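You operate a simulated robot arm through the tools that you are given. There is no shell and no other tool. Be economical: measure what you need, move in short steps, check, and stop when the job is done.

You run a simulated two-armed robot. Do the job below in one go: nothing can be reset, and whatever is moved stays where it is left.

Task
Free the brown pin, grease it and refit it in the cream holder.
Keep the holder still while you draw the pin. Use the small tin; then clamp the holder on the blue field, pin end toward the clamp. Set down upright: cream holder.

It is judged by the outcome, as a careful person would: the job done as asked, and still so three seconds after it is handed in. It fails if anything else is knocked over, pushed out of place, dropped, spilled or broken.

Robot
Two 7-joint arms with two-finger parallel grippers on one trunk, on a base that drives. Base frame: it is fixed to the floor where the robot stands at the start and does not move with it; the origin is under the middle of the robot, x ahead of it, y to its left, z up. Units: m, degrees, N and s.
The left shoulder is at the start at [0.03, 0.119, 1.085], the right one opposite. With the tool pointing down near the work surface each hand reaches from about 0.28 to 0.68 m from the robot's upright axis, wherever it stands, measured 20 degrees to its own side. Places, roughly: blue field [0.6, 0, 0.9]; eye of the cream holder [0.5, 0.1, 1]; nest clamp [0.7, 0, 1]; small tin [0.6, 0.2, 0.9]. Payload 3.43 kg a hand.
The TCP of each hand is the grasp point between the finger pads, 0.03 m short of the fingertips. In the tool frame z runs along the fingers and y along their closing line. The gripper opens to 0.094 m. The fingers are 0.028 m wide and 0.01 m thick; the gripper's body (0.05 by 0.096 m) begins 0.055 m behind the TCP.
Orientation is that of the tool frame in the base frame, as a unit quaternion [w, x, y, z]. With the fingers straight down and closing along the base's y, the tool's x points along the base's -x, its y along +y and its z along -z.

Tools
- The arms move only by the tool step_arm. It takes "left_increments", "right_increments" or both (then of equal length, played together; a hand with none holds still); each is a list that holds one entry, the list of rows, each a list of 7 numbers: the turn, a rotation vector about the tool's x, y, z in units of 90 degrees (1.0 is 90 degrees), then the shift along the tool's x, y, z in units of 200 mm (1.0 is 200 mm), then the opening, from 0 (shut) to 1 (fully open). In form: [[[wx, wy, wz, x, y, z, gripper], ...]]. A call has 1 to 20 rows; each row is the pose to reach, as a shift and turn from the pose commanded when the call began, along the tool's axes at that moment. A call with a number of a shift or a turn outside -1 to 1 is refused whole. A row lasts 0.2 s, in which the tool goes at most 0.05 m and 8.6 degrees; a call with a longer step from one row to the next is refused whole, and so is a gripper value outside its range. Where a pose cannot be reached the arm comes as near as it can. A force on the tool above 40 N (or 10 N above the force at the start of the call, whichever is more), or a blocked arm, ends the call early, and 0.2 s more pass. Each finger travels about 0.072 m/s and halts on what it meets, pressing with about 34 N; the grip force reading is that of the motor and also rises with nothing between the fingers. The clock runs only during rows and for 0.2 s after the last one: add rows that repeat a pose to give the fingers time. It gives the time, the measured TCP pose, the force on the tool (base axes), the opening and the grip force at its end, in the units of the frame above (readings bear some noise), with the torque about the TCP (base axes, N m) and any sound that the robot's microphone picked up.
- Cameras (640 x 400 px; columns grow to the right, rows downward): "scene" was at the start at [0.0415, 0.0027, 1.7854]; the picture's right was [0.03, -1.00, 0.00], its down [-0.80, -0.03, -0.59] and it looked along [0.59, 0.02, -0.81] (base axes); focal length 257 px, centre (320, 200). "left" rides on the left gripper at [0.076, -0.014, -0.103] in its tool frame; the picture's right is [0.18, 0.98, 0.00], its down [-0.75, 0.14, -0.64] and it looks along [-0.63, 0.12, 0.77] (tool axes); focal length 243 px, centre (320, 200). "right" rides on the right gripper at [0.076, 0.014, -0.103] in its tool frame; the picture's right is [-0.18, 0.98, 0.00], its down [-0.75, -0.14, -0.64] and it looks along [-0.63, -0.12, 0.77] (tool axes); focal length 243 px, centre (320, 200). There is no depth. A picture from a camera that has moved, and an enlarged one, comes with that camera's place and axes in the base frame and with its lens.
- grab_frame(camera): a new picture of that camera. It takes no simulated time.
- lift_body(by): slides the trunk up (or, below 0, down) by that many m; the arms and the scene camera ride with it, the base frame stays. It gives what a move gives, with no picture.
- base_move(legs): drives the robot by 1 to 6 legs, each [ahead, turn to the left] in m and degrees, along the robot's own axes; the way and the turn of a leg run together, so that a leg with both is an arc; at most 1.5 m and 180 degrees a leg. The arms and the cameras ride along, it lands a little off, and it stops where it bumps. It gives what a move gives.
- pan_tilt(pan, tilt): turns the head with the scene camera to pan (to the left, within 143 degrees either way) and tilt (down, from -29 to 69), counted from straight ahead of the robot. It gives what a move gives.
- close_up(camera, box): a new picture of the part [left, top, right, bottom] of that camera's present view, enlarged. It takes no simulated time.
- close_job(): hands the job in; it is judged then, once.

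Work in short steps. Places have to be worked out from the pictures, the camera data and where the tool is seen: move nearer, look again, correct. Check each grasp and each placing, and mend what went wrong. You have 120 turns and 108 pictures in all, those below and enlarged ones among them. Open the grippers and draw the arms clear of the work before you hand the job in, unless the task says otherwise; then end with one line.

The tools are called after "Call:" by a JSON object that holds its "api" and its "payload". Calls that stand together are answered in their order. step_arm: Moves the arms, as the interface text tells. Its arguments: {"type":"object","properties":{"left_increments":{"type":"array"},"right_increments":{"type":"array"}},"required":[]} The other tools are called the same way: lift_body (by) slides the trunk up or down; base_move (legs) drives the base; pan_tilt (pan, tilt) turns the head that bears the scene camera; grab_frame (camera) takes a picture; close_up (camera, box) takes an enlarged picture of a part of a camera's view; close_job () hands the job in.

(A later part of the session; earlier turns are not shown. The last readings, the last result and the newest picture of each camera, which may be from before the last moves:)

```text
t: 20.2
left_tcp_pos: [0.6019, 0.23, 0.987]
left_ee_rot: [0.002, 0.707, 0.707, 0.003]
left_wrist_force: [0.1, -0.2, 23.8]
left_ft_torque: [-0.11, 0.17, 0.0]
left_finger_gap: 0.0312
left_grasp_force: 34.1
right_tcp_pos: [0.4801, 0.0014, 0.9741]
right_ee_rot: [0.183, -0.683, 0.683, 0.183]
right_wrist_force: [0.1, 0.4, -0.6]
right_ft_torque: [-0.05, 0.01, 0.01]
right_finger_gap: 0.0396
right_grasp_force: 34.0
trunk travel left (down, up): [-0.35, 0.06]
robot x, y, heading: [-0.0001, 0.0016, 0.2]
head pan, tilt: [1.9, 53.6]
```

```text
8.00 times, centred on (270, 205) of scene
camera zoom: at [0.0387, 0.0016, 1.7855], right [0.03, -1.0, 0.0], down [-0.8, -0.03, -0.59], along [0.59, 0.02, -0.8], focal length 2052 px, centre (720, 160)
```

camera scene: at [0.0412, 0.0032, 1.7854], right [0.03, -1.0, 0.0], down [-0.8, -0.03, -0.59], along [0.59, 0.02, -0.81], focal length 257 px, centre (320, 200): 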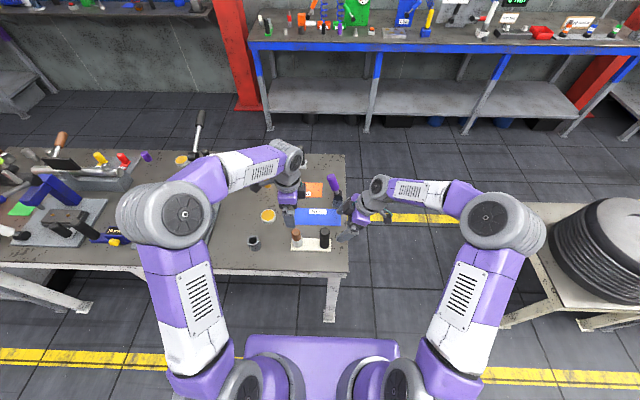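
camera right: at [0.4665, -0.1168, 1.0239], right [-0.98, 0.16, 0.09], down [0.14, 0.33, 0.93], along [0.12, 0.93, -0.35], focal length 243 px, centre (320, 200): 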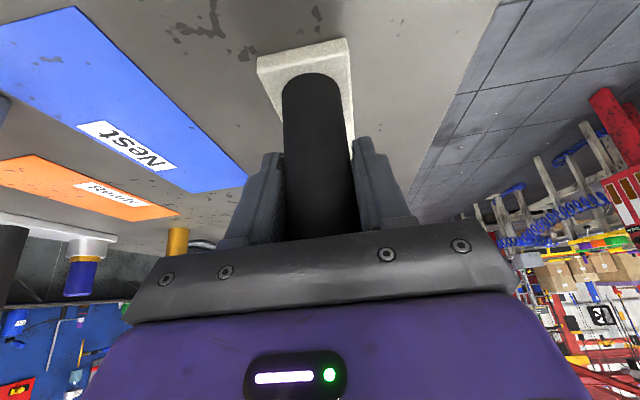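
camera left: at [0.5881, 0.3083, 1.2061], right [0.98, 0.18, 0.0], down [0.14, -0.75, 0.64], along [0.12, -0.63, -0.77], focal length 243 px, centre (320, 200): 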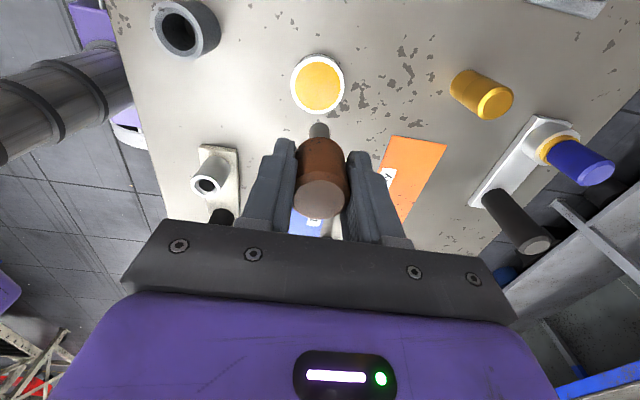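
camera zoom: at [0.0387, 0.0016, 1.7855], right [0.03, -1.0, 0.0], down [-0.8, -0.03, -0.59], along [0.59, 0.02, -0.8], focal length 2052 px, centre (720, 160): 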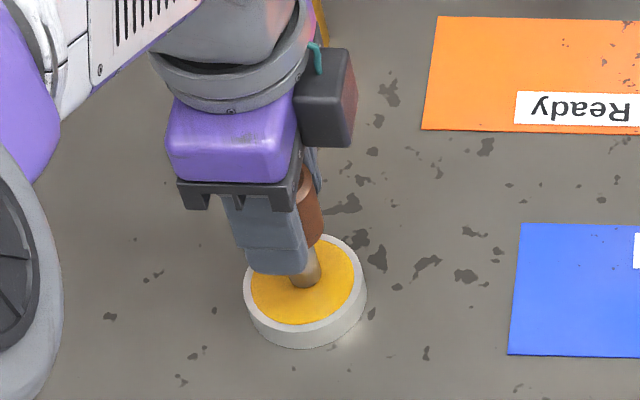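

The shank touched the grease (24 N) and looks tinted now. I lift straight up and inspect.

Call:
{"api": "step_arm", "payload": {"left_increments": [[[0, 0, 0, 0, 0, -0.05, 0.1], [0, 0, 0, 0, 0, -0.15, 0.1], [0, 0, 0, 0, 0, -0.35, 0.1], [0, 0, 0, 0, 0, -0.55, 0.1], [0, 0, 0, 0, 0, -0.75, 0.1], [0, 0, 0, 0, 0, -0.8, 0.1], [0, 0, 0, 0, 0, -0.8, 0.1]]]}}

Call:
{"api": "close_up", "payload": {"camera": "left", "box": [240, 40, 400, 240]}}

Call:
{"api": "close_up", "payload": {"camera": "scene", "box": [240, 160, 320, 230]}}

```text
t: 21.8
left_tcp_pos: [0.601, 0.2316, 1.1467]
left_ee_rot: [0.0, 0.707, 0.707, 0.0]
left_wrist_force: [0.5, -0.1, -1.6]
left_ft_torque: [0.01, 0.03, 0.02]
left_finger_gap: 0.0311
left_grasp_force: 34.5
right_tcp_pos: [0.4807, 0.0012, 0.9726]
right_ee_rot: [-0.182, 0.683, -0.683, -0.183]
right_wrist_force: [-0.7, -0.4, -1.2]
right_ft_torque: [0.02, -0.01, -0.01]
right_finger_gap: 0.0394
right_grasp_force: 34.1
trunk travel left (down, up): [-0.35, 0.06]
robot x, y, heading: [0.0006, -0.0021, -0.0]
head pan, tilt: [1.9, 53.6]
```

```text
2.00 times, centred on (320, 140) of left
camera zoom: at [0.5875, 0.308, 1.2486], right [0.98, 0.18, 0.0], down [0.14, -0.75, 0.64], along [0.12, -0.63, -0.77], focal length 485 px, centre (320, 320)
```

zoom: 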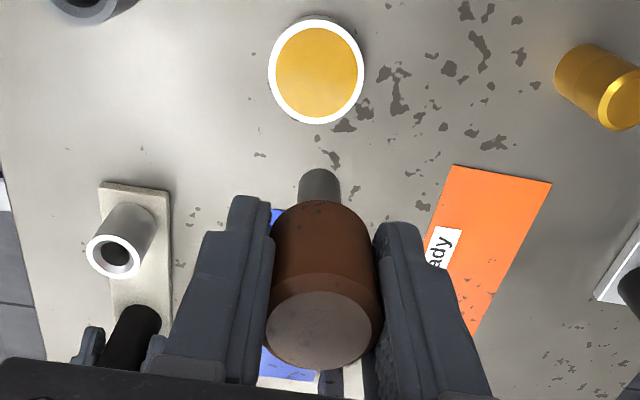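

```text
5.71 times, centred on (280, 195) of scene
camera zoom: at [0.0416, 0.0027, 1.7854], right [0.03, -1.0, 0.0], down [-0.8, -0.03, -0.59], along [0.59, 0.02, -0.81], focal length 1466 px, centre (549, 229)
```

zoom: 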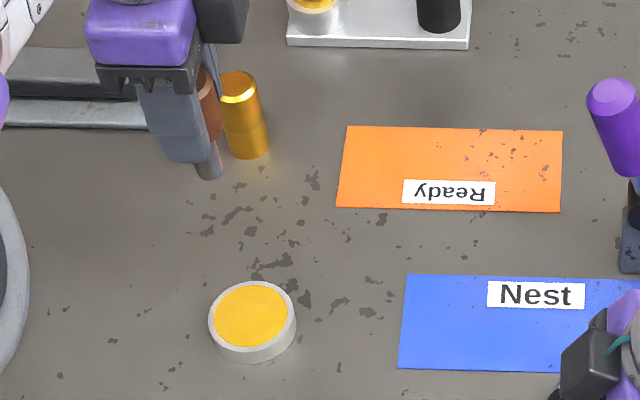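

The tint seems to have been reflection, so I check closely whether grease sits on the shank, and compare with the blue pin's yellow ring.

Call:
{"api": "close_up", "payload": {"camera": "scene", "box": [255, 165, 285, 195]}}

Call:
{"api": "close_up", "payload": {"camera": "left", "box": [300, 115, 340, 145]}}

Call:
{"api": "close_up", "payload": {"camera": "scene", "box": [270, 135, 320, 175]}}

```text
13.33 times, centred on (270, 180) of scene
camera zoom: at [0.0416, 0.0027, 1.7854], right [0.03, -1.0, 0.0], down [-0.8, -0.03, -0.59], along [0.59, 0.02, -0.81], focal length 3421 px, centre (987, 467)
```

zoom: 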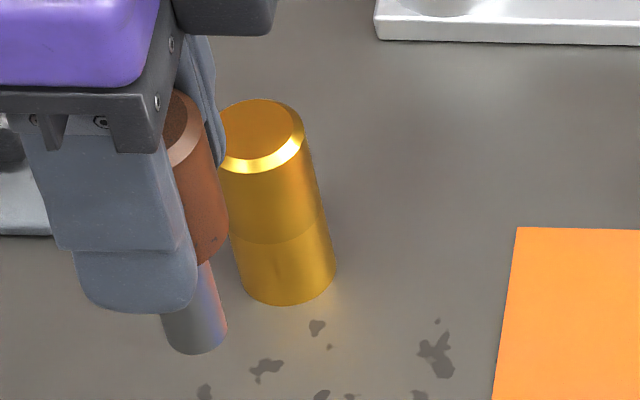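

```text
13.33 times, centred on (320, 130) of left
camera zoom: at [0.5875, 0.308, 1.2486], right [0.98, 0.18, 0.0], down [0.14, -0.75, 0.64], along [0.12, -0.63, -0.77], focal length 3235 px, centre (320, 1133)
```

zoom: 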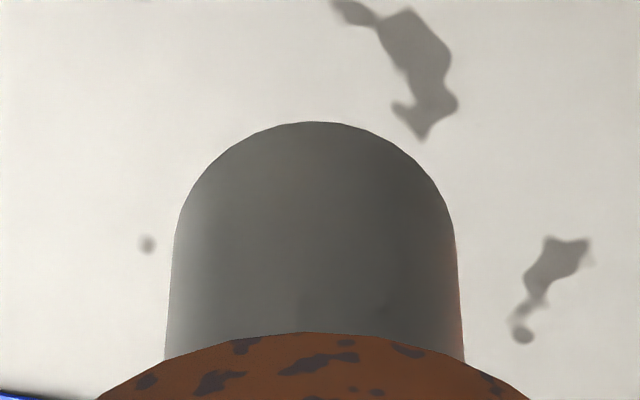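

```text
10.00 times, centred on (295, 155) of scene
camera zoom: at [0.0416, 0.0027, 1.7854], right [0.03, -1.0, 0.0], down [-0.8, -0.03, -0.59], along [0.59, 0.02, -0.81], focal length 2566 px, centre (570, 650)
```

zoom: 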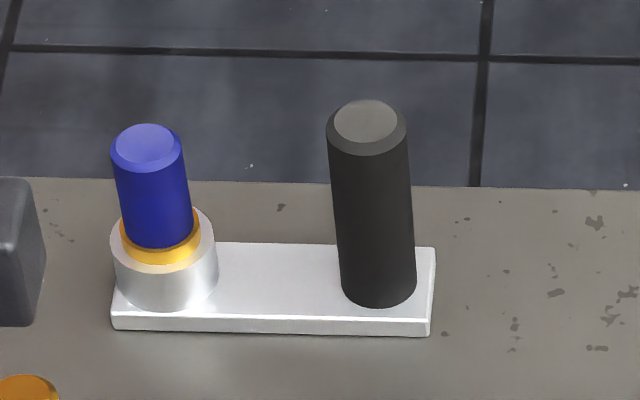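

No grease is plainly visible. I dip again at the centre, slower and with a dwell and a small twist, then check how deep the shank sits.

Call:
{"api": "step_arm", "payload": {"left_increments": [[[0, 0, 0, 0, 0, 0.2, 0.1], [0, 0, 0, 0, 0, 0.4, 0.1], [0, 0, 0, 0, 0, 0.6, 0.1], [0, 0, 0, 0, 0, 0.72, 0.1], [0, 0, 0, 0, 0, 0.76, 0.1], [0, 0, 0, 0, 0, 0.78, 0.1], [0, 0, 0, 0, 0, 0.79, 0.1], [0, 0, 0, 0, 0, 0.79, 0.1]]]}}

Call:
{"api": "close_up", "payload": {"camera": "scene", "box": [255, 185, 285, 215]}}

Call:
{"api": "close_up", "payload": {"camera": "left", "box": [280, 70, 360, 150]}}

```text
t: 23.6
left_tcp_pos: [0.603, 0.2319, 0.9888]
left_ee_rot: [0.0, 0.707, 0.707, 0.001]
left_wrist_force: [-0.5, 0.6, 3.1]
left_ft_torque: [0.05, 0.06, 0.0]
left_finger_gap: 0.0312
left_grasp_force: 33.9
right_tcp_pos: [0.4815, 0.0006, 0.9729]
right_ee_rot: [0.183, -0.683, 0.683, 0.182]
right_wrist_force: [-0.3, 0.5, -0.9]
right_ft_torque: [-0.04, -0.02, -0.01]
right_finger_gap: 0.0394
right_grasp_force: 34.0
trunk travel left (down, up): [-0.35, 0.06]
robot x, y, heading: [0.0012, 0.0018, 0.1]
head pan, tilt: [1.9, 53.6]
```

```text
13.33 times, centred on (270, 200) of scene
camera zoom: at [0.0412, 0.0026, 1.7854], right [0.03, -1.0, 0.0], down [-0.8, -0.03, -0.59], along [0.59, 0.02, -0.81], focal length 3421 px, centre (987, 200)
```

zoom: 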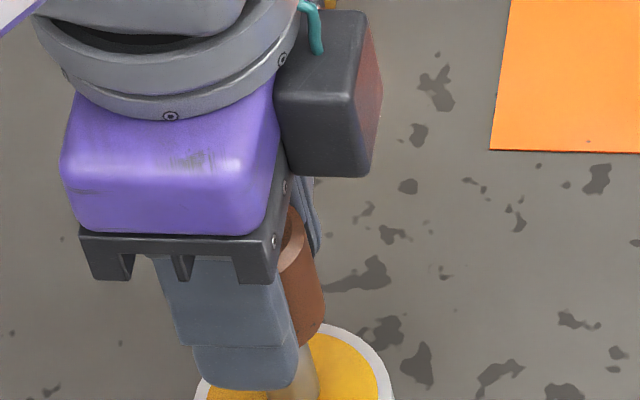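

```text
5.00 times, centred on (320, 110) of left
camera zoom: at [0.5876, 0.3082, 1.0907], right [0.98, 0.18, 0.0], down [0.14, -0.75, 0.64], along [0.12, -0.63, -0.77], focal length 1213 px, centre (320, 650)
```

zoom: 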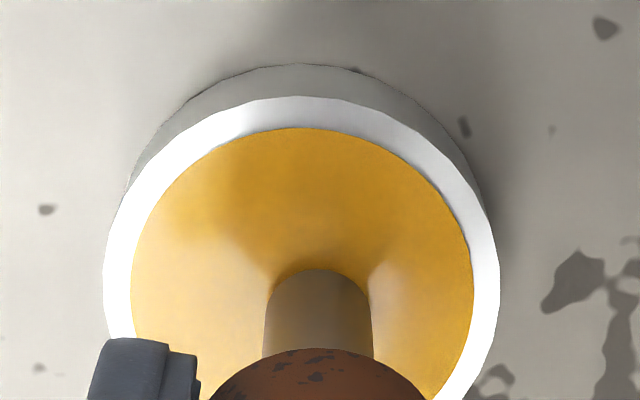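

The tip rests on a firm grease surface (3 N), shank not submerged. I press lightly, twist a little and dwell to coat it, then lift.

Call:
{"api": "step_arm", "payload": {"left_increments": [[[0, 0, 0.05, 0, 0, 0.006, 0.1], [0, 0, 0.1, 0, 0, 0.008, 0.1], [0, 0, 0.05, 0, 0, 0.008, 0.1], [0, 0, 0, 0, 0, 0.008, 0.1], [0, 0, -0.05, 0, 0, 0.008, 0.1], [0, 0, -0.1, 0, 0, 0.008, 0.1], [0, 0, -0.05, 0, 0, 0.008, 0.1], [0, 0, 0, 0, 0, 0.008, 0.1], [0, 0, 0, 0, 0, 0.008, 0.1]]]}}

Call:
{"api": "step_arm", "payload": {"left_increments": [[[0, 0, 0, 0, 0, -0.05, 0.1], [0, 0, 0, 0, 0, -0.2, 0.1], [0, 0, 0, 0, 0, -0.4, 0.1], [0, 0, 0, 0, 0, -0.6, 0.1], [0, 0, 0, 0, 0, -0.75, 0.1], [0, 0, 0, 0, 0, -0.75, 0.1]]]}}

Call:
{"api": "close_up", "payload": {"camera": "scene", "box": [240, 160, 320, 230]}}

Call:
{"api": "close_up", "payload": {"camera": "left", "box": [280, 90, 360, 230]}}

```text
t: 25.6
left_tcp_pos: [0.6017, 0.2306, 0.9865]
left_ee_rot: [0.0, 0.708, 0.706, 0.001]
left_wrist_force: [0.8, -0.1, 9.9]
left_ft_torque: [-0.01, -0.17, -0.03]
left_finger_gap: 0.0312
left_grasp_force: 33.9
right_tcp_pos: [0.4811, 0.0013, 0.9727]
right_ee_rot: [0.183, -0.683, 0.683, 0.183]
right_wrist_force: [0.3, 0.2, 0.2]
right_ft_torque: [-0.09, 0.0, -0.03]
right_finger_gap: 0.0395
right_grasp_force: 34.4
trunk travel left (down, up): [-0.35, 0.06]
robot x, y, heading: [-0.0016, -0.0007, 0.4]
head pan, tilt: [1.9, 53.6]
```

```text
t: 27.0
left_tcp_pos: [0.6028, 0.2305, 1.1346]
left_ee_rot: [0.001, 0.708, 0.707, -0.001]
left_wrist_force: [0.6, -1.2, -2.5]
left_ft_torque: [-0.01, -0.01, 0.01]
left_finger_gap: 0.0314
left_grasp_force: 34.1
right_tcp_pos: [0.4817, 0.0008, 0.9723]
right_ee_rot: [0.183, -0.683, 0.683, 0.183]
right_wrist_force: [-0.4, -1.2, 0.0]
right_ft_torque: [0.02, -0.01, 0.0]
right_finger_gap: 0.0393
right_grasp_force: 33.8
trunk travel left (down, up): [-0.35, 0.06]
robot x, y, heading: [0.0017, 0.0002, 0.1]
head pan, tilt: [1.9, 53.6]
```

```text
5.71 times, centred on (280, 195) of scene
camera zoom: at [0.0415, 0.0026, 1.7854], right [0.03, -1.0, 0.0], down [-0.8, -0.03, -0.59], along [0.59, 0.02, -0.81], focal length 1466 px, centre (549, 229)
```

zoom: 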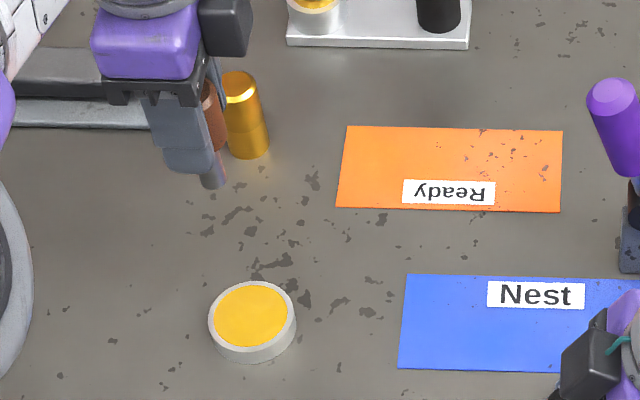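

```text
2.86 times, centred on (320, 160) of left
camera zoom: at [0.5881, 0.3076, 1.2376], right [0.98, 0.18, 0.0], down [0.14, -0.75, 0.64], along [0.12, -0.63, -0.77], focal length 693 px, centre (320, 314)
```

zoom: 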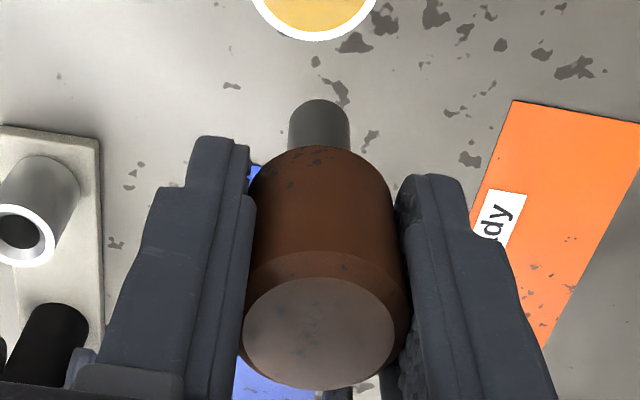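

The tin is undisturbed and the tip has had firm contact with the grease. I return the pin above the eye by the exact reverse of the commanded shifts.

Call:
{"api": "step_arm", "payload": {"left_increments": [[[0, 0, 0, -0.1, -0.095, -0.038, 0.1], [0, 0, 0, -0.24, -0.228, -0.038, 0.1], [0, 0, 0, -0.4, -0.38, -0.038, 0.1], [0, 0, 0, -0.54, -0.513, -0.038, 0.1], [0, 0, 0, -0.62, -0.589, -0.038, 0.1], [0, 0, 0, -0.642, -0.61, -0.038, 0.1], [0, 0, 0, -0.642, -0.61, -0.038, 0.1], [0, 0, 0, -0.642, -0.61, -0.038, 0.1]]]}}

Call:
{"api": "close_up", "payload": {"camera": "scene", "box": [270, 190, 350, 260]}}

Call:
{"api": "close_up", "payload": {"camera": "left", "box": [260, 30, 380, 230]}}

```text
t: 28.8
left_tcp_pos: [0.4792, 0.1025, 1.1449]
left_ee_rot: [0.0, 0.707, 0.707, 0.001]
left_wrist_force: [-0.1, 0.4, -2.7]
left_ft_torque: [0.03, 0.0, 0.02]
left_finger_gap: 0.0309
left_grasp_force: 33.9
right_tcp_pos: [0.4812, 0.0019, 0.9727]
right_ee_rot: [0.183, -0.683, 0.683, 0.183]
right_wrist_force: [-0.4, 0.2, 0.2]
right_ft_torque: [-0.01, -0.01, 0.02]
right_finger_gap: 0.0396
right_grasp_force: 34.3
trunk travel left (down, up): [-0.35, 0.06]
robot x, y, heading: [-0.002, -0.0019, -0.2]
head pan, tilt: [1.9, 53.6]
```

```text
5.71 times, centred on (310, 225) of scene
camera zoom: at [0.0415, 0.0026, 1.7854], right [0.03, -1.0, 0.0], down [-0.8, -0.03, -0.59], along [0.59, 0.02, -0.81], focal length 1466 px, centre (377, 57)
```

zoom: 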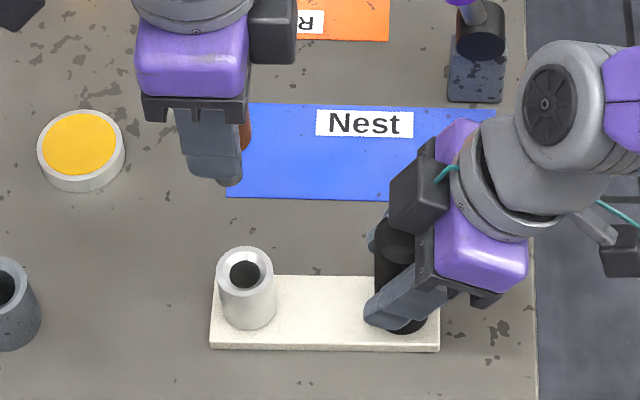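

```text
2.00 times, centred on (320, 130) of left
camera zoom: at [0.4654, 0.179, 1.2459], right [0.98, 0.18, 0.0], down [0.14, -0.75, 0.64], along [0.12, -0.63, -0.77], focal length 485 px, centre (320, 340)
```

zoom: 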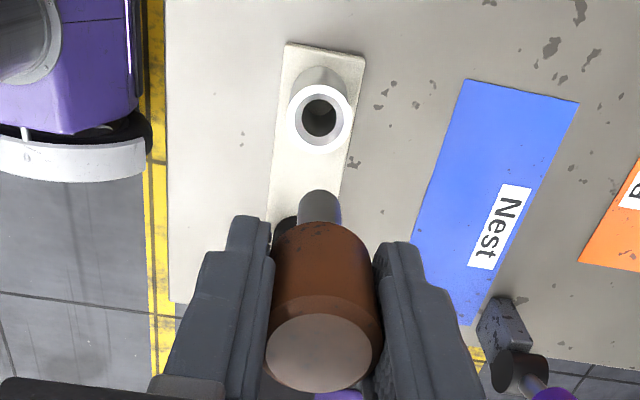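

I lower to just above the eye and check alignment.

Call:
{"api": "step_arm", "payload": {"left_increments": [[[0, 0, 0, 0, 0, 0.15, 0.1], [0, 0, 0, 0, 0, 0.3, 0.1], [0, 0, 0, 0, 0, 0.42, 0.1], [0, 0, 0, 0, 0, 0.46, 0.1], [0, 0, 0, 0, 0, 0.46, 0.1]]]}}

Call:
{"api": "close_up", "payload": {"camera": "scene", "box": [280, 220, 320, 255]}}

Call:
{"api": "close_up", "payload": {"camera": "left", "box": [270, 70, 370, 190]}}

```text
t: 30.0
left_tcp_pos: [0.4794, 0.1028, 1.0522]
left_ee_rot: [-0.001, 0.707, 0.707, 0.0]
left_wrist_force: [0.0, 0.3, -1.1]
left_ft_torque: [0.01, -0.01, -0.01]
left_finger_gap: 0.0311
left_grasp_force: 34.4
right_tcp_pos: [0.4818, 0.0009, 0.9714]
right_ee_rot: [-0.182, 0.683, -0.683, -0.182]
right_wrist_force: [-0.4, -0.2, 0.0]
right_ft_torque: [0.0, -0.04, -0.02]
right_finger_gap: 0.0395
right_grasp_force: 34.1
trunk travel left (down, up): [-0.35, 0.06]
robot x, y, heading: [0.0, 0.0032, -0.1]
head pan, tilt: [1.9, 53.6]
```

```text
11.43 times, centred on (300, 238) of scene
camera zoom: at [0.0416, 0.0028, 1.7854], right [0.03, -1.0, 0.0], down [-0.8, -0.03, -0.59], along [0.59, 0.02, -0.81], focal length 2932 px, centre (549, -229)
```

zoom: 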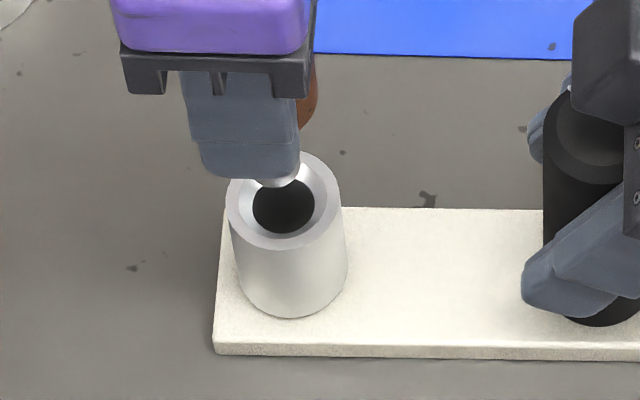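

```text
3.33 times, centred on (320, 130) of left
camera zoom: at [0.4655, 0.1796, 1.1537], right [0.98, 0.18, 0.0], down [0.14, -0.75, 0.64], along [0.12, -0.63, -0.77], focal length 809 px, centre (320, 433)
```

zoom: 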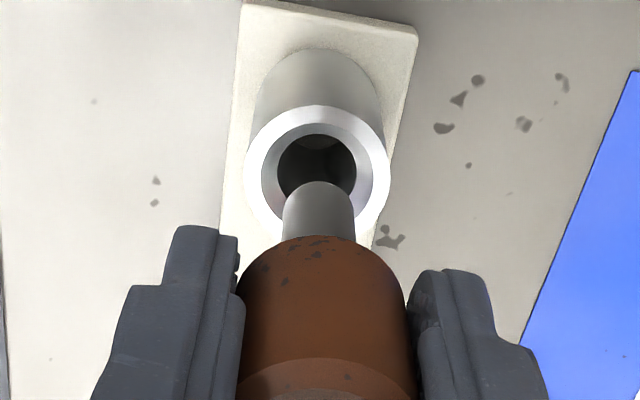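

Well aligned over the chamfered eye. I insert slowly, watching force.

Call:
{"api": "step_arm", "payload": {"left_increments": [[[0, 0, 0, 0, 0, 0.04, 0.1], [0, 0, 0, 0, 0, 0.08, 0.1], [0, 0, 0, 0, 0, 0.11, 0.1], [0, 0, 0, 0, 0, 0.14, 0.1], [0, 0, 0, 0, 0, 0.17, 0.1], [0, 0, 0, 0, 0, 0.2, 0.1], [0, 0, 0, 0, 0, 0.23, 0.1], [0, 0, 0, 0, 0, 0.25, 0.1], [0, 0, 0, 0, 0, 0.27, 0.1], [0, 0, 0, 0, 0, 0.27, 0.1]]]}}

Call:
{"api": "close_up", "payload": {"camera": "scene", "box": [280, 220, 320, 255]}}

Call:
{"api": "close_up", "payload": {"camera": "left", "box": [270, 70, 370, 190]}}

```text
t: 32.2
left_tcp_pos: [0.4811, 0.103, 0.9982]
left_ee_rot: [0.0, 0.707, 0.707, 0.001]
left_wrist_force: [0.4, 0.5, -0.9]
left_ft_torque: [-0.01, 0.01, 0.02]
left_finger_gap: 0.031
left_grasp_force: 34.2
right_tcp_pos: [0.4805, 0.0014, 0.9719]
right_ee_rot: [0.184, -0.683, 0.683, 0.183]
right_wrist_force: [0.6, 1.1, -0.1]
right_ft_torque: [0.0, -0.01, -0.04]
right_finger_gap: 0.0397
right_grasp_force: 33.6
trunk travel left (down, up): [-0.35, 0.06]
robot x, y, heading: [-0.0067, 0.0006, 0.2]
head pan, tilt: [1.9, 53.6]
```

```text
11.43 times, centred on (300, 238) of scene
camera zoom: at [0.0416, 0.0027, 1.7854], right [0.03, -1.0, 0.0], down [-0.8, -0.03, -0.59], along [0.59, 0.02, -0.81], focal length 2932 px, centre (549, -229)
```

zoom: 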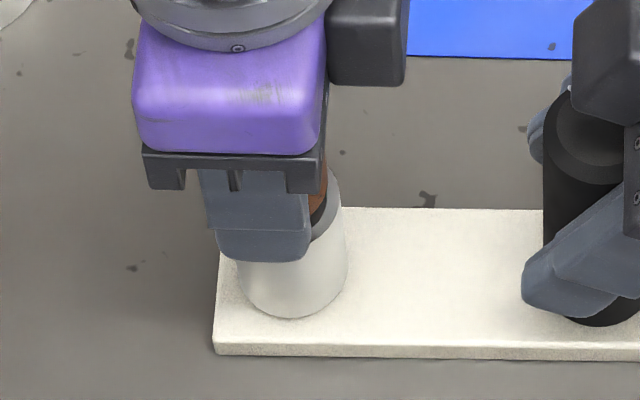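

```text
3.33 times, centred on (320, 130) of left
camera zoom: at [0.4656, 0.1798, 1.1003], right [0.98, 0.18, 0.0], down [0.14, -0.75, 0.64], along [0.12, -0.63, -0.77], focal length 809 px, centre (320, 433)
```

zoom: 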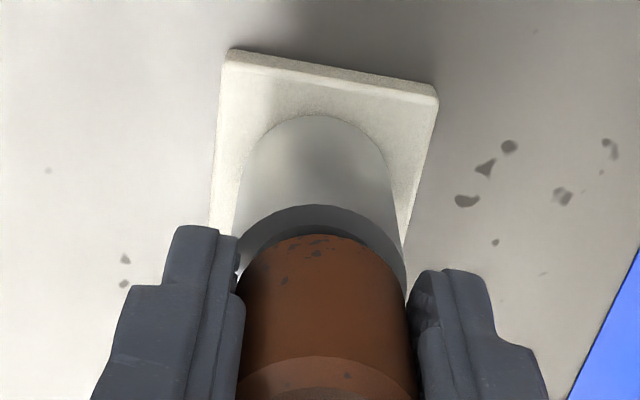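

The shank is in the eye with no resistance and the head is a few mm above the sleeve. I go on down in 2 mm steps.

Call:
{"api": "step_arm", "payload": {"left_increments": [[[0, 0, 0, 0, 0, 0.01, 0.1], [0, 0, 0, 0, 0, 0.02, 0.1], [0, 0, 0, 0, 0, 0.03, 0.1], [0, 0, 0, 0, 0, 0.04, 0.1], [0, 0, 0, 0, 0, 0.05, 0.1], [0, 0, 0, 0, 0, 0.05, 0.1]]]}}

Call:
{"api": "close_up", "payload": {"camera": "left", "box": [270, 70, 370, 190]}}

```text
t: 33.6
left_tcp_pos: [0.4798, 0.1015, 0.9875]
left_ee_rot: [0.0, 0.708, 0.706, -0.001]
left_wrist_force: [-2.3, 0.3, 3.8]
left_ft_torque: [0.04, 0.17, -0.02]
left_finger_gap: 0.0314
left_grasp_force: 34.2
right_tcp_pos: [0.4804, 0.0023, 0.9726]
right_ee_rot: [-0.182, 0.683, -0.683, -0.183]
right_wrist_force: [1.3, 2.3, -0.5]
right_ft_torque: [-0.08, -0.19, -0.08]
right_finger_gap: 0.0395
right_grasp_force: 33.9
trunk travel left (down, up): [-0.35, 0.06]
robot x, y, heading: [0.0008, -0.0031, 0.1]
head pan, tilt: [1.9, 53.6]
```

```text
3.33 times, centred on (320, 130) of left
camera zoom: at [0.4653, 0.1796, 1.0904], right [0.98, 0.18, 0.0], down [0.14, -0.75, 0.64], along [0.12, -0.63, -0.77], focal length 809 px, centre (320, 433)
```

zoom: 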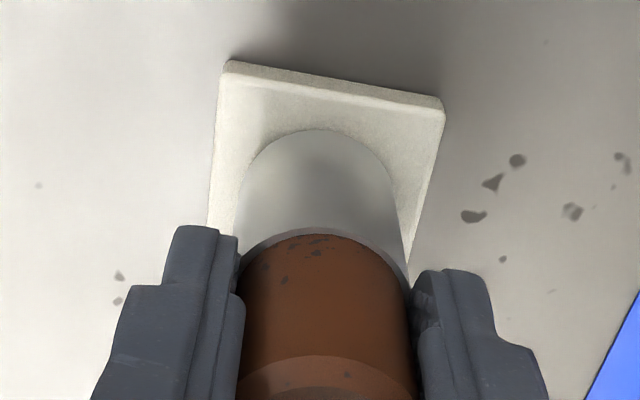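

Light contact appears and the head meets the sleeve rim. I open the left hand, lift it away and inspect.

Call:
{"api": "step_arm", "payload": {"left_increments": [[[0, 0, 0, 0, 0, 0, 0.4], [0, 0, 0, 0, 0, 0, 0.7], [0, 0, 0, 0, 0, 0, 1], [0, 0, 0, 0, 0, 0, 1], [0, 0, 0, 0, 0, 0, 1], [0, 0, 0, 0, 0, -0.2, 1], [0, 0, 0, 0, 0, -0.4, 1], [0, 0, 0, 0, 0, -0.6, 1], [0, 0, 0, 0.2, 0, -0.7, 1], [0, 0, 0, 0.4, 0, -0.8, 1], [0, 0, 0, 0.4, 0, -0.8, 1]]]}}

Call:
{"api": "close_up", "payload": {"camera": "scene", "box": [270, 210, 350, 260]}}

Call:
{"api": "grab_frame", "payload": {"camera": "left"}}

```text
t: 36.0
left_tcp_pos: [0.4808, 0.1844, 1.1485]
left_ee_rot: [0.0, 0.707, 0.707, 0.0]
left_wrist_force: [0.1, 0.1, 0.0]
left_ft_torque: [0.03, 0.01, 0.02]
left_finger_gap: 0.094
left_grasp_force: 0.2
right_tcp_pos: [0.4816, 0.0014, 0.9728]
right_ee_rot: [0.183, -0.683, 0.683, 0.183]
right_wrist_force: [-1.6, -0.4, 0.3]
right_ft_torque: [0.08, -0.02, 0.05]
right_finger_gap: 0.0394
right_grasp_force: 34.2
trunk travel left (down, up): [-0.35, 0.06]
robot x, y, heading: [-0.002, 0.0007, -0.3]
head pan, tilt: [1.9, 53.6]
```

```text
8.00 times, centred on (310, 235) of scene
camera zoom: at [0.0418, 0.0023, 1.7854], right [0.03, -1.0, 0.0], down [-0.8, -0.03, -0.59], along [0.59, 0.02, -0.81], focal length 2052 px, centre (400, -80)
```

zoom: 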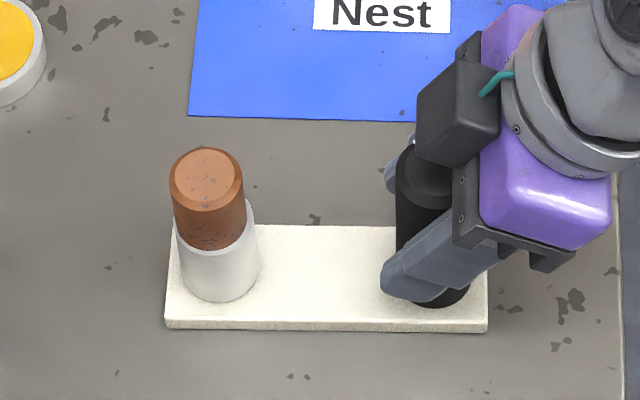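

```text
50 pictures are left
camera left: at [0.4654, 0.2604, 1.2504], right [0.98, 0.18, 0.0], down [0.14, -0.75, 0.64], along [0.12, -0.63, -0.77], focal length 243 px, centre (320, 200)
```

left: 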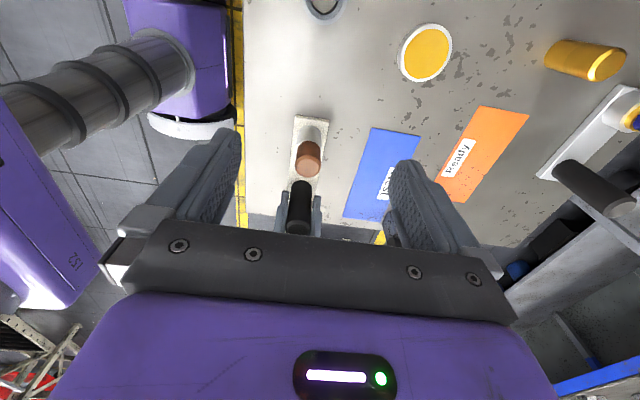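

The pin is seated in the eye and the holder is unmoved. I will carry the holder with the left hand on the post (ending in its comfortable yaw) so the right is free for the clamp: right releases and backs off while left begins to turn its wrist.

Call:
{"api": "step_arm", "payload": {"right_increments": [[[0, 0, 0, 0, 0, 0, 0.5], [0, 0, 0, 0, 0, 0, 0.8], [0, 0, 0, 0, 0, 0, 1], [0, 0, 0, 0, 0, 0, 1], [0, 0, 0, 0, 0, -0.1, 1], [0, 0, 0, 0, 0, -0.25, 1], [0, 0, 0, 0, 0, -0.4, 1], [0, 0, 0, 0, 0, -0.6, 1], [0, 0, 0, 0.1, 0, -0.75, 1], [0, 0, 0, 0.2, 0, -0.9, 1], [0, 0, 0, 0.3, 0, -1, 1], [0, 0, 0, 0.4, 0, -1, 1], [0, 0, 0, 0.4, 0, -1, 1]]], "left_increments": [[[0, 0, -0.08, 0, 0, -0.03, 1], [0, 0, -0.16, 0, 0, -0.06, 1], [0, 0, -0.24, 0, 0, -0.09, 1], [0, 0, -0.32, 0, 0, -0.12, 1], [0, 0, -0.4, 0, 0, -0.15, 1], [0, 0, -0.48, 0, 0, -0.18, 1], [0, 0, -0.56, 0, 0, -0.21, 1], [0, 0, -0.64, 0, 0, -0.24, 1], [0, 0, -0.72, 0, 0, -0.27, 1], [0, 0, -0.8, 0, 0, -0.3, 1], [0, 0, -0.88, 0, 0, -0.3, 1], [0, 0, -0.95, 0, 0, -0.3, 1], [0, 0, -1, 0, 0, -0.3, 1]]]}}

Call:
{"api": "step_arm", "payload": {"left_increments": [[[0, 0, -0.08, 0, 0, 0, 1], [0, 0, -0.16, 0, 0, 0, 1], [0, 0, -0.24, 0, 0, 0, 1], [0, 0, -0.32, 0, 0, 0, 1], [0, 0, -0.4, 0, 0, 0, 1], [0, 0, -0.48, 0, 0, 0, 1], [0, 0, -0.56, 0, 0, 0, 1], [0, 0, -0.64, 0, 0, 0, 1], [0, 0, -0.72, 0, 0, 0, 1], [0, 0, -0.8, 0, 0, 0, 1], [0, 0, -0.88, 0, 0, 0, 1], [0, 0, -0.95, 0, 0, 0, 1], [0, 0, -1, 0, 0, 0, 1]]]}}

Call:
{"api": "grab_frame", "payload": {"camera": "scene"}}

```text
t: 38.8
left_tcp_pos: [0.481, 0.1839, 1.2072]
left_ee_rot: [0.0, -0.001, 1.0, 0.0]
left_wrist_force: [0.7, 0.3, 0.2]
left_ft_torque: [0.0, 0.0, 0.03]
left_finger_gap: 0.0938
left_grasp_force: 0.0
right_tcp_pos: [0.4809, -0.1678, 1.1045]
right_ee_rot: [0.183, -0.683, 0.683, 0.183]
right_wrist_force: [0.6, -0.2, 0.3]
right_ft_torque: [0.0, 0.03, -0.03]
right_finger_gap: 0.0939
right_grasp_force: 0.0
trunk travel left (down, up): [-0.35, 0.06]
robot x, y, heading: [0.0028, 0.0011, 0.0]
head pan, tilt: [1.9, 53.6]
```

```text
t: 41.6
left_tcp_pos: [0.4802, 0.1823, 1.2081]
left_ee_rot: [0.0, 0.707, -0.707, 0.0]
left_wrist_force: [-0.1, -0.9, 0.1]
left_ft_torque: [-0.01, -0.02, -0.01]
left_finger_gap: 0.0939
left_grasp_force: 0.1
right_tcp_pos: [0.4813, -0.1688, 1.1042]
right_ee_rot: [0.184, -0.683, 0.683, 0.183]
right_wrist_force: [0.0, 0.8, -0.2]
right_ft_torque: [0.01, 0.0, -0.02]
right_finger_gap: 0.0939
right_grasp_force: 0.1
trunk travel left (down, up): [-0.35, 0.06]
robot x, y, heading: [0.0015, 0.0017, 0.1]
head pan, tilt: [1.9, 53.6]
```

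```text
49 pictures are left
camera scene: at [0.0415, 0.0027, 1.7854], right [0.03, -1.0, 0.0], down [-0.8, -0.03, -0.59], along [0.59, 0.02, -0.81], focal length 257 px, centre (320, 200)
```

scene: 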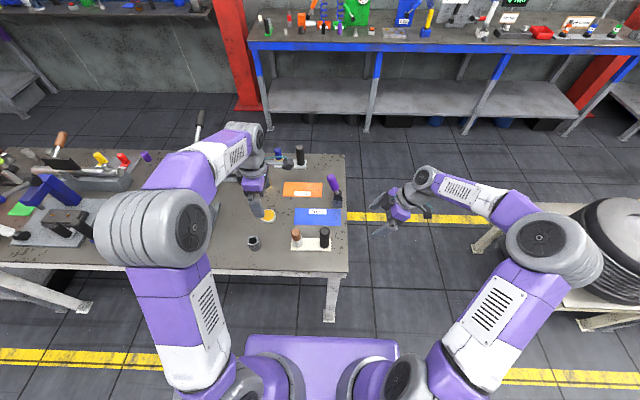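

Left wrist is turned to tool-x=−y without trouble. I bring it above the post and move the right hand further out.

Call:
{"api": "step_arm", "payload": {"left_increments": [[[0, 0, 0, 0.15, 0, 0, 1], [0, 0, 0, 0.3, 0, 0.04, 1], [0, 0, 0, 0.45, 0, 0.12, 1], [0, 0, 0, 0.6, 0, 0.2, 1], [0, 0, 0, 0.75, 0, 0.3, 1], [0, 0, 0, 0.905, 0, 0.4, 1], [0, 0, 0, 0.905, 0, 0.44, 1], [0, 0, 0, 0.905, 0, 0.44, 1]]], "right_increments": [[[0, 0, 0, 0.1, 0, -0.06, 1], [0, 0, 0, 0.2, 0, -0.12, 1], [0, 0, 0, 0.3, 0, -0.18, 1], [0, 0, 0, 0.4, 0, -0.24, 1], [0, 0, 0, 0.43, 0, -0.25, 1], [0, 0, 0, 0.43, 0, -0.25, 1], [0, 0, 0, 0.43, 0, -0.25, 1], [0, 0, 0, 0.43, 0, -0.25, 1]]]}}

Call:
{"api": "grab_frame", "payload": {"camera": "left"}}

```text
t: 43.4
left_tcp_pos: [0.4795, 0.0014, 1.1188]
left_ee_rot: [0.0, -0.707, 0.707, 0.0]
left_wrist_force: [-0.6, 0.2, 0.2]
left_ft_torque: [0.0, 0.02, -0.05]
left_finger_gap: 0.0939
left_grasp_force: 0.1
right_tcp_pos: [0.4813, -0.2678, 1.1049]
right_ee_rot: [-0.183, 0.683, -0.683, -0.182]
right_wrist_force: [0.0, -0.8, 0.9]
right_ft_torque: [0.04, -0.02, -0.01]
right_finger_gap: 0.094
right_grasp_force: 0.1
trunk travel left (down, up): [-0.35, 0.06]
robot x, y, heading: [-0.0015, -0.0001, 0.1]
head pan, tilt: [1.9, 53.6]
```

```text
48 pictures are left
camera left: at [0.494, -0.0743, 1.2212], right [-0.98, -0.18, 0.0], down [-0.14, 0.75, 0.64], along [-0.12, 0.63, -0.77], focal length 243 px, centre (320, 200)
```

left: 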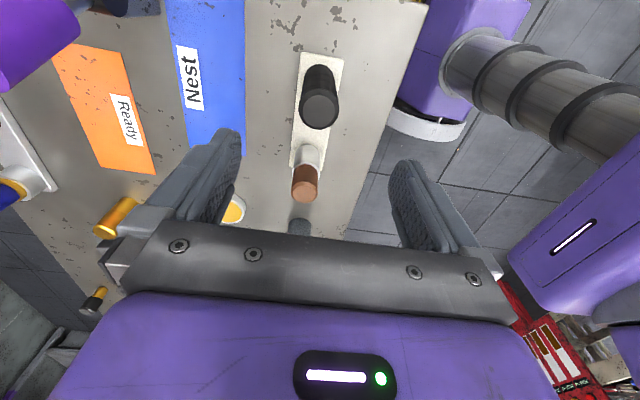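

The post is centred under the hand. I descend to z≈.975 and grip it.

Call:
{"api": "step_arm", "payload": {"left_increments": [[[0, 0, 0, 0, -0.003, 0.2, 1], [0, 0, 0, 0, -0.005, 0.4, 1], [0, 0, 0, 0, -0.005, 0.6, 1], [0, 0, 0, 0, -0.005, 0.72, 1], [0, 0, 0, 0, -0.005, 0.72, 1], [0, 0, 0, 0, -0.005, 0.72, 0.5], [0, 0, 0, 0, -0.005, 0.72, 0.2], [0, 0, 0, 0, -0.005, 0.72, 0.15], [0, 0, 0, 0, -0.005, 0.72, 0.15], [0, 0, 0, 0, -0.005, 0.72, 0.15]]]}}

Call:
{"api": "grab_frame", "payload": {"camera": "left"}}

```text
t: 45.6
left_tcp_pos: [0.4807, 0.0012, 0.9777]
left_ee_rot: [0.0, -0.706, 0.708, 0.0]
left_wrist_force: [0.6, 0.2, 0.3]
left_ft_torque: [-0.08, -0.05, -0.03]
left_finger_gap: 0.0354
left_grasp_force: 34.2
right_tcp_pos: [0.481, -0.2658, 1.1051]
right_ee_rot: [-0.183, 0.683, -0.683, -0.183]
right_wrist_force: [0.4, 0.2, -0.8]
right_ft_torque: [0.03, -0.01, 0.0]
right_finger_gap: 0.094
right_grasp_force: 0.1
trunk travel left (down, up): [-0.35, 0.06]
robot x, y, heading: [0.0023, -0.0045, 0.0]
head pan, tilt: [1.9, 53.6]
```

```text
47 pictures are left
camera left: at [0.495, -0.0744, 1.0789], right [-0.98, -0.18, 0.0], down [-0.14, 0.75, 0.64], along [-0.12, 0.63, -0.77], focal length 243 px, centre (320, 200)
```

left: 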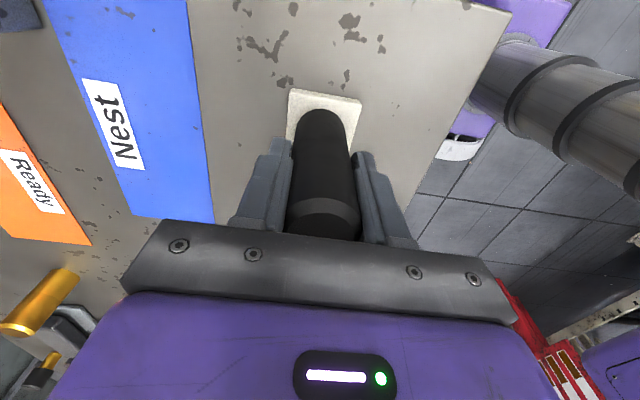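

Firm grip (gap .0354). I lift a little to check that the holder stays level.

Call:
{"api": "step_arm", "payload": {"left_increments": [[[0, 0, 0, 0, 0, -0.03, 0.15], [0, 0, 0, 0, 0, -0.06, 0.15], [0, 0, 0, 0, 0, -0.1, 0.15], [0, 0, 0, 0, 0, -0.15, 0.15], [0, 0, 0, 0, 0, -0.15, 0.15]]]}}

Call:
{"api": "close_up", "payload": {"camera": "scene", "box": [270, 200, 350, 260]}}

Call:
{"api": "grab_frame", "payload": {"camera": "right"}}

```text
t: 46.8
left_tcp_pos: [0.4806, 0.0018, 1.0055]
left_ee_rot: [0.0, 0.707, -0.707, 0.0]
left_wrist_force: [-0.7, -0.5, -3.4]
left_ft_torque: [-0.2, -0.02, 0.0]
left_finger_gap: 0.0357
left_grasp_force: 33.4
right_tcp_pos: [0.4819, -0.2669, 1.1059]
right_ee_rot: [-0.183, 0.683, -0.683, -0.184]
right_wrist_force: [-0.4, -0.3, -0.2]
right_ft_torque: [0.0, -0.01, -0.05]
right_finger_gap: 0.0939
right_grasp_force: 0.1
trunk travel left (down, up): [-0.35, 0.06]
robot x, y, heading: [-0.0004, -0.0012, -0.1]
head pan, tilt: [1.9, 53.6]
```

```text
6.67 times, centred on (310, 230) of scene
camera zoom: at [0.042, 0.0028, 1.7853], right [0.03, -1.0, 0.0], down [-0.8, -0.03, -0.59], along [0.59, 0.02, -0.81], focal length 1710 px, centre (387, 0)
```

zoom: 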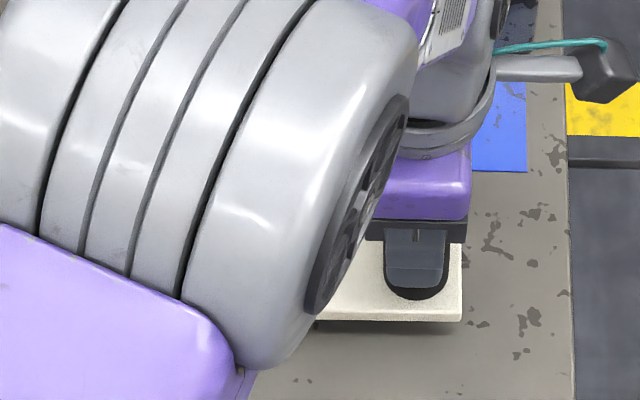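

```text
45 pictures are left
camera right: at [0.4666, -0.3853, 1.1563], right [-0.98, 0.16, 0.09], down [0.14, 0.33, 0.93], along [0.12, 0.93, -0.35], focal length 243 px, centre (320, 200)
```

right: 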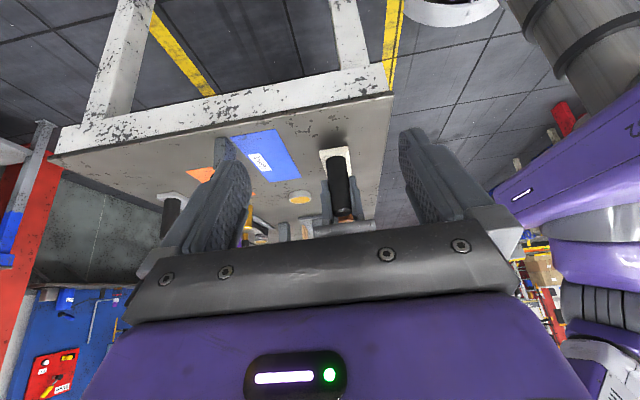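

The load is light (3.4 N) and level. I lift clear and swing the holder by 90° (pin end passing ahead).

Call:
{"api": "step_arm", "payload": {"left_increments": [[[0, 0, 0, 0, 0, -0.15, 0.15], [0, 0, 0, 0, 0, -0.3, 0.15], [0, 0, 0, 0, 0, -0.4, 0.15], [0, 0, 0.08, -0.02, 0.01, -0.4, 0.15], [0, 0, 0.16, -0.05, 0.02, -0.4, 0.15], [0, 0, 0.24, -0.08, 0.03, -0.4, 0.15], [0, 0, 0.32, -0.11, 0.04, -0.4, 0.15], [0, 0, 0.4, -0.14, 0.05, -0.4, 0.15], [0, 0, 0.48, -0.17, 0.06, -0.4, 0.15], [0, 0, 0.56, -0.2, 0.07, -0.4, 0.15], [0, 0, 0.64, -0.23, 0.08, -0.4, 0.15], [0, 0, 0.72, -0.26, 0.09, -0.4, 0.15], [0, 0, 0.8, -0.28, 0.1, -0.4, 0.15], [0, 0, 0.88, -0.3, 0.1, -0.4, 0.15], [0, 0, 0.94, -0.3, 0.1, -0.4, 0.15], [0, 0, 1, -0.3, 0.1, -0.4, 0.15], [0, 0, 1, -0.3, 0.1, -0.4, 0.15]]]}}

Call:
{"api": "grab_frame", "payload": {"camera": "scene"}}

```text
t: 50.4
left_tcp_pos: [0.4615, 0.0618, 1.0868]
left_ee_rot: [0.001, 0.002, 1.0, 0.0]
left_wrist_force: [-0.1, 0.1, -3.4]
left_ft_torque: [-0.01, 0.2, 0.02]
left_finger_gap: 0.0352
left_grasp_force: 34.2
right_tcp_pos: [0.4807, -0.2672, 1.1041]
right_ee_rot: [-0.182, 0.683, -0.683, -0.183]
right_wrist_force: [-0.1, 0.3, 0.0]
right_ft_torque: [-0.01, -0.03, 0.01]
right_finger_gap: 0.0943
right_grasp_force: 0.0
trunk travel left (down, up): [-0.35, 0.06]
robot x, y, heading: [-0.0003, 0.003, -0.0]
head pan, tilt: [1.9, 53.6]
```

```text
44 pictures are left
camera scene: at [0.0418, 0.0027, 1.7854], right [0.03, -1.0, 0.0], down [-0.8, -0.03, -0.59], along [0.59, 0.02, -0.81], focal length 257 px, centre (320, 200)
```

scene: 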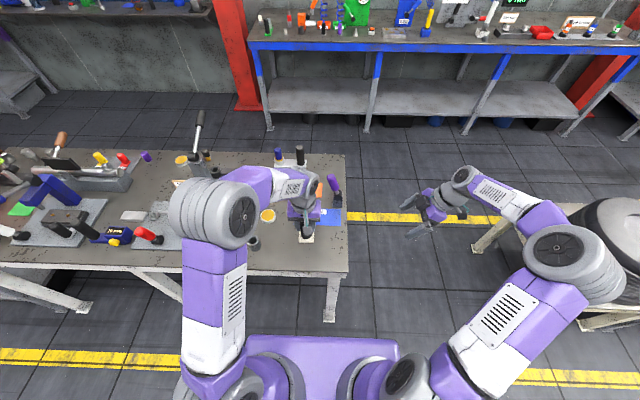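

Next 90° in place at y≈.08, then advance toward the blue field at this height.

Call:
{"api": "step_arm", "payload": {"left_increments": [[[0, 0, 0.08, 0, 0.01, 0, 0.15], [0, 0, 0.16, 0, 0.02, 0, 0.15], [0, 0, 0.24, 0, 0.03, 0, 0.15], [0, 0, 0.32, 0, 0.04, 0, 0.15], [0, 0, 0.4, 0, 0.05, 0, 0.15], [0, 0, 0.48, 0, 0.06, 0, 0.15], [0, 0, 0.56, 0, 0.07, 0, 0.15], [0, 0, 0.64, 0, 0.08, 0, 0.15], [0, 0, 0.72, 0, 0.09, 0, 0.15], [0, 0, 0.8, 0, 0.09, 0, 0.15], [0, 0, 0.88, 0, 0.09, 0, 0.15], [0, 0, 0.94, -0.05, 0.09, 0, 0.15], [0, 0, 1, -0.15, 0.09, 0, 0.15], [0, 0, 1, -0.3, 0.09, 0, 0.15], [0, 0, 1, -0.45, 0.09, 0, 0.15], [0, 0, 1, -0.6, 0.09, 0, 0.15], [0, 0, 1, -0.71, 0.09, 0, 0.15], [0, 0, 1, -0.75, 0.09, 0, 0.15], [0, 0, 1, -0.75, 0.09, 0, 0.15]]]}}

Call:
{"api": "close_up", "payload": {"camera": "scene", "box": [260, 150, 380, 250]}}

Call:
{"api": "grab_frame", "payload": {"camera": "left"}}

Call:
{"api": "grab_frame", "payload": {"camera": "right"}}

```text
t: 54.4
left_tcp_pos: [0.6117, 0.0805, 1.0852]
left_ee_rot: [0.0, 0.708, 0.707, -0.001]
left_wrist_force: [-0.2, 0.6, -3.5]
left_ft_torque: [0.19, 0.0, -0.02]
left_finger_gap: 0.0355
left_grasp_force: 33.9
right_tcp_pos: [0.4825, -0.2663, 1.104]
right_ee_rot: [0.183, -0.683, 0.683, 0.182]
right_wrist_force: [0.5, 0.7, 0.2]
right_ft_torque: [0.0, 0.03, 0.02]
right_finger_gap: 0.094
right_grasp_force: 0.0
trunk travel left (down, up): [-0.35, 0.06]
robot x, y, heading: [-0.0018, -0.0004, -0.1]
head pan, tilt: [1.9, 53.6]
```

```text
4.00 times, centred on (320, 200) of scene
camera zoom: at [0.0419, 0.0028, 1.7854], right [0.03, -1.0, 0.0], down [-0.8, -0.03, -0.59], along [0.59, 0.02, -0.81], focal length 1026 px, centre (320, 200)
```

zoom: 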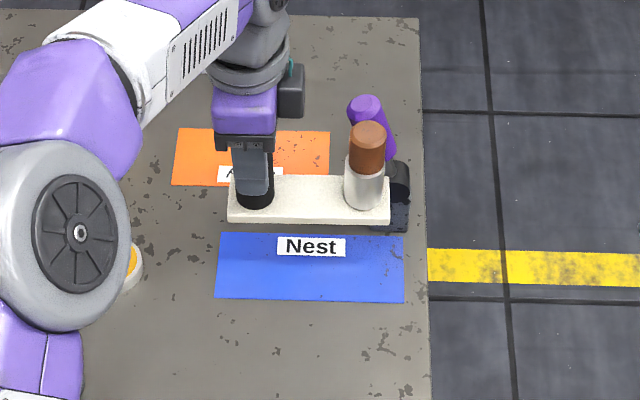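

```text
42 pictures are left
camera left: at [0.5967, 0.1565, 1.1878], right [0.98, 0.18, 0.0], down [0.14, -0.75, 0.64], along [0.12, -0.63, -0.77], focal length 243 px, centre (320, 200)
```

left: 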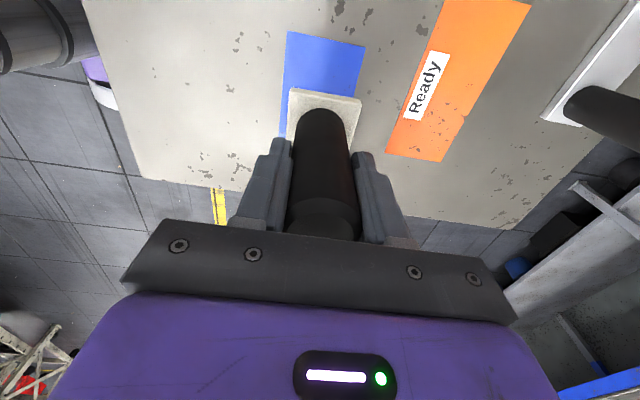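

```text
41 pictures are left
camera right: at [0.4665, -0.3853, 1.1564], right [-0.98, 0.16, 0.09], down [0.14, 0.33, 0.93], along [0.12, 0.93, -0.35], focal length 243 px, centre (320, 200)
```

right: 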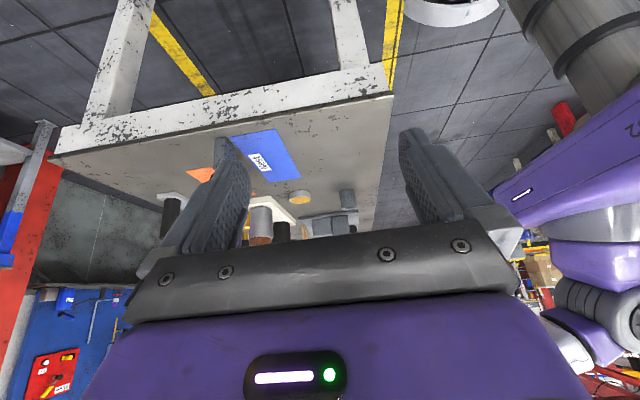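

The holder hangs level over the field with its pin end toward the clamp. I lower it (with a 1.5° yaw trim) down to first contact.

Call:
{"api": "step_arm", "payload": {"left_increments": [[[0, 0, 0.008, 0, 0, 0.15, 0.15], [0, 0, 0.017, 0, 0, 0.3, 0.15], [0, 0, 0.017, 0, 0, 0.42, 0.15], [0, 0, 0.017, 0, 0, 0.48, 0.15], [0, 0, 0.017, 0, 0, 0.505, 0.15], [0, 0, 0.017, 0, 0, 0.52, 0.15], [0, 0, 0.017, 0, 0, 0.53, 0.15], [0, 0, 0.017, 0, 0, 0.535, 0.15], [0, 0, 0.017, 0, 0, 0.54, 0.15]]]}}

Call:
{"api": "close_up", "payload": {"camera": "scene", "box": [270, 160, 370, 240]}}

Call:
{"api": "grab_frame", "payload": {"camera": "left"}}

```text
t: 56.4
left_tcp_pos: [0.6112, 0.0797, 0.9777]
left_ee_rot: [0.0, 0.716, 0.698, -0.001]
left_wrist_force: [-0.3, 0.1, -2.4]
left_ft_torque: [0.03, 0.07, -0.04]
left_finger_gap: 0.0356
left_grasp_force: 33.8
right_tcp_pos: [0.4815, -0.2673, 1.1052]
right_ee_rot: [-0.183, 0.683, -0.683, -0.183]
right_wrist_force: [-1.2, 0.4, -0.5]
right_ft_torque: [0.03, -0.01, 0.02]
right_finger_gap: 0.0941
right_grasp_force: 0.1
trunk travel left (down, up): [-0.35, 0.06]
robot x, y, heading: [0.0009, 0.0017, 0.1]
head pan, tilt: [1.9, 53.6]
```

```text
5.00 times, centred on (320, 200) of scene
camera zoom: at [0.0417, 0.0028, 1.7854], right [0.03, -1.0, 0.0], down [-0.8, -0.03, -0.59], along [0.59, 0.02, -0.81], focal length 1283 px, centre (320, 200)
```

zoom: 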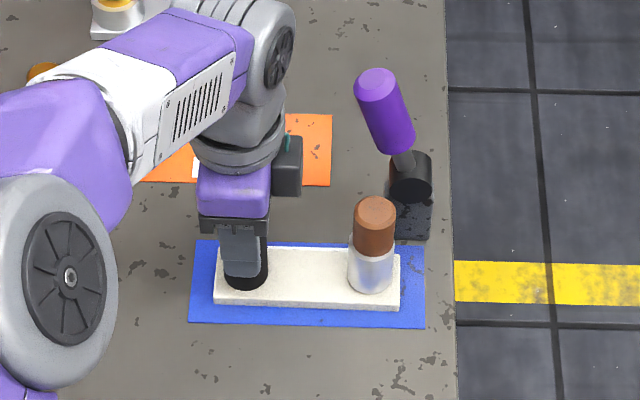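

```text
39 pictures are left
camera left: at [0.5986, 0.1567, 1.08], right [0.99, 0.16, 0.0], down [0.12, -0.76, 0.64], along [0.1, -0.63, -0.77], focal length 243 px, centre (320, 200)
```

left: 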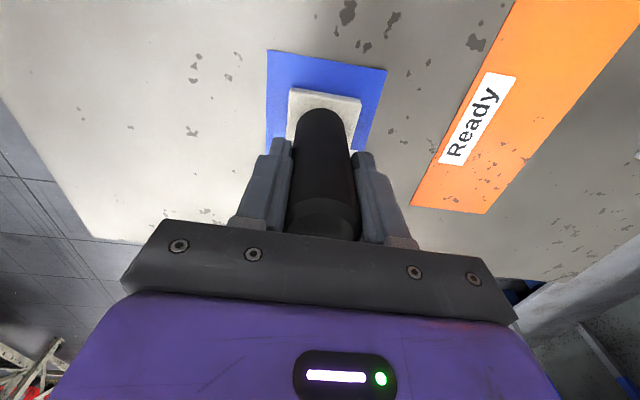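

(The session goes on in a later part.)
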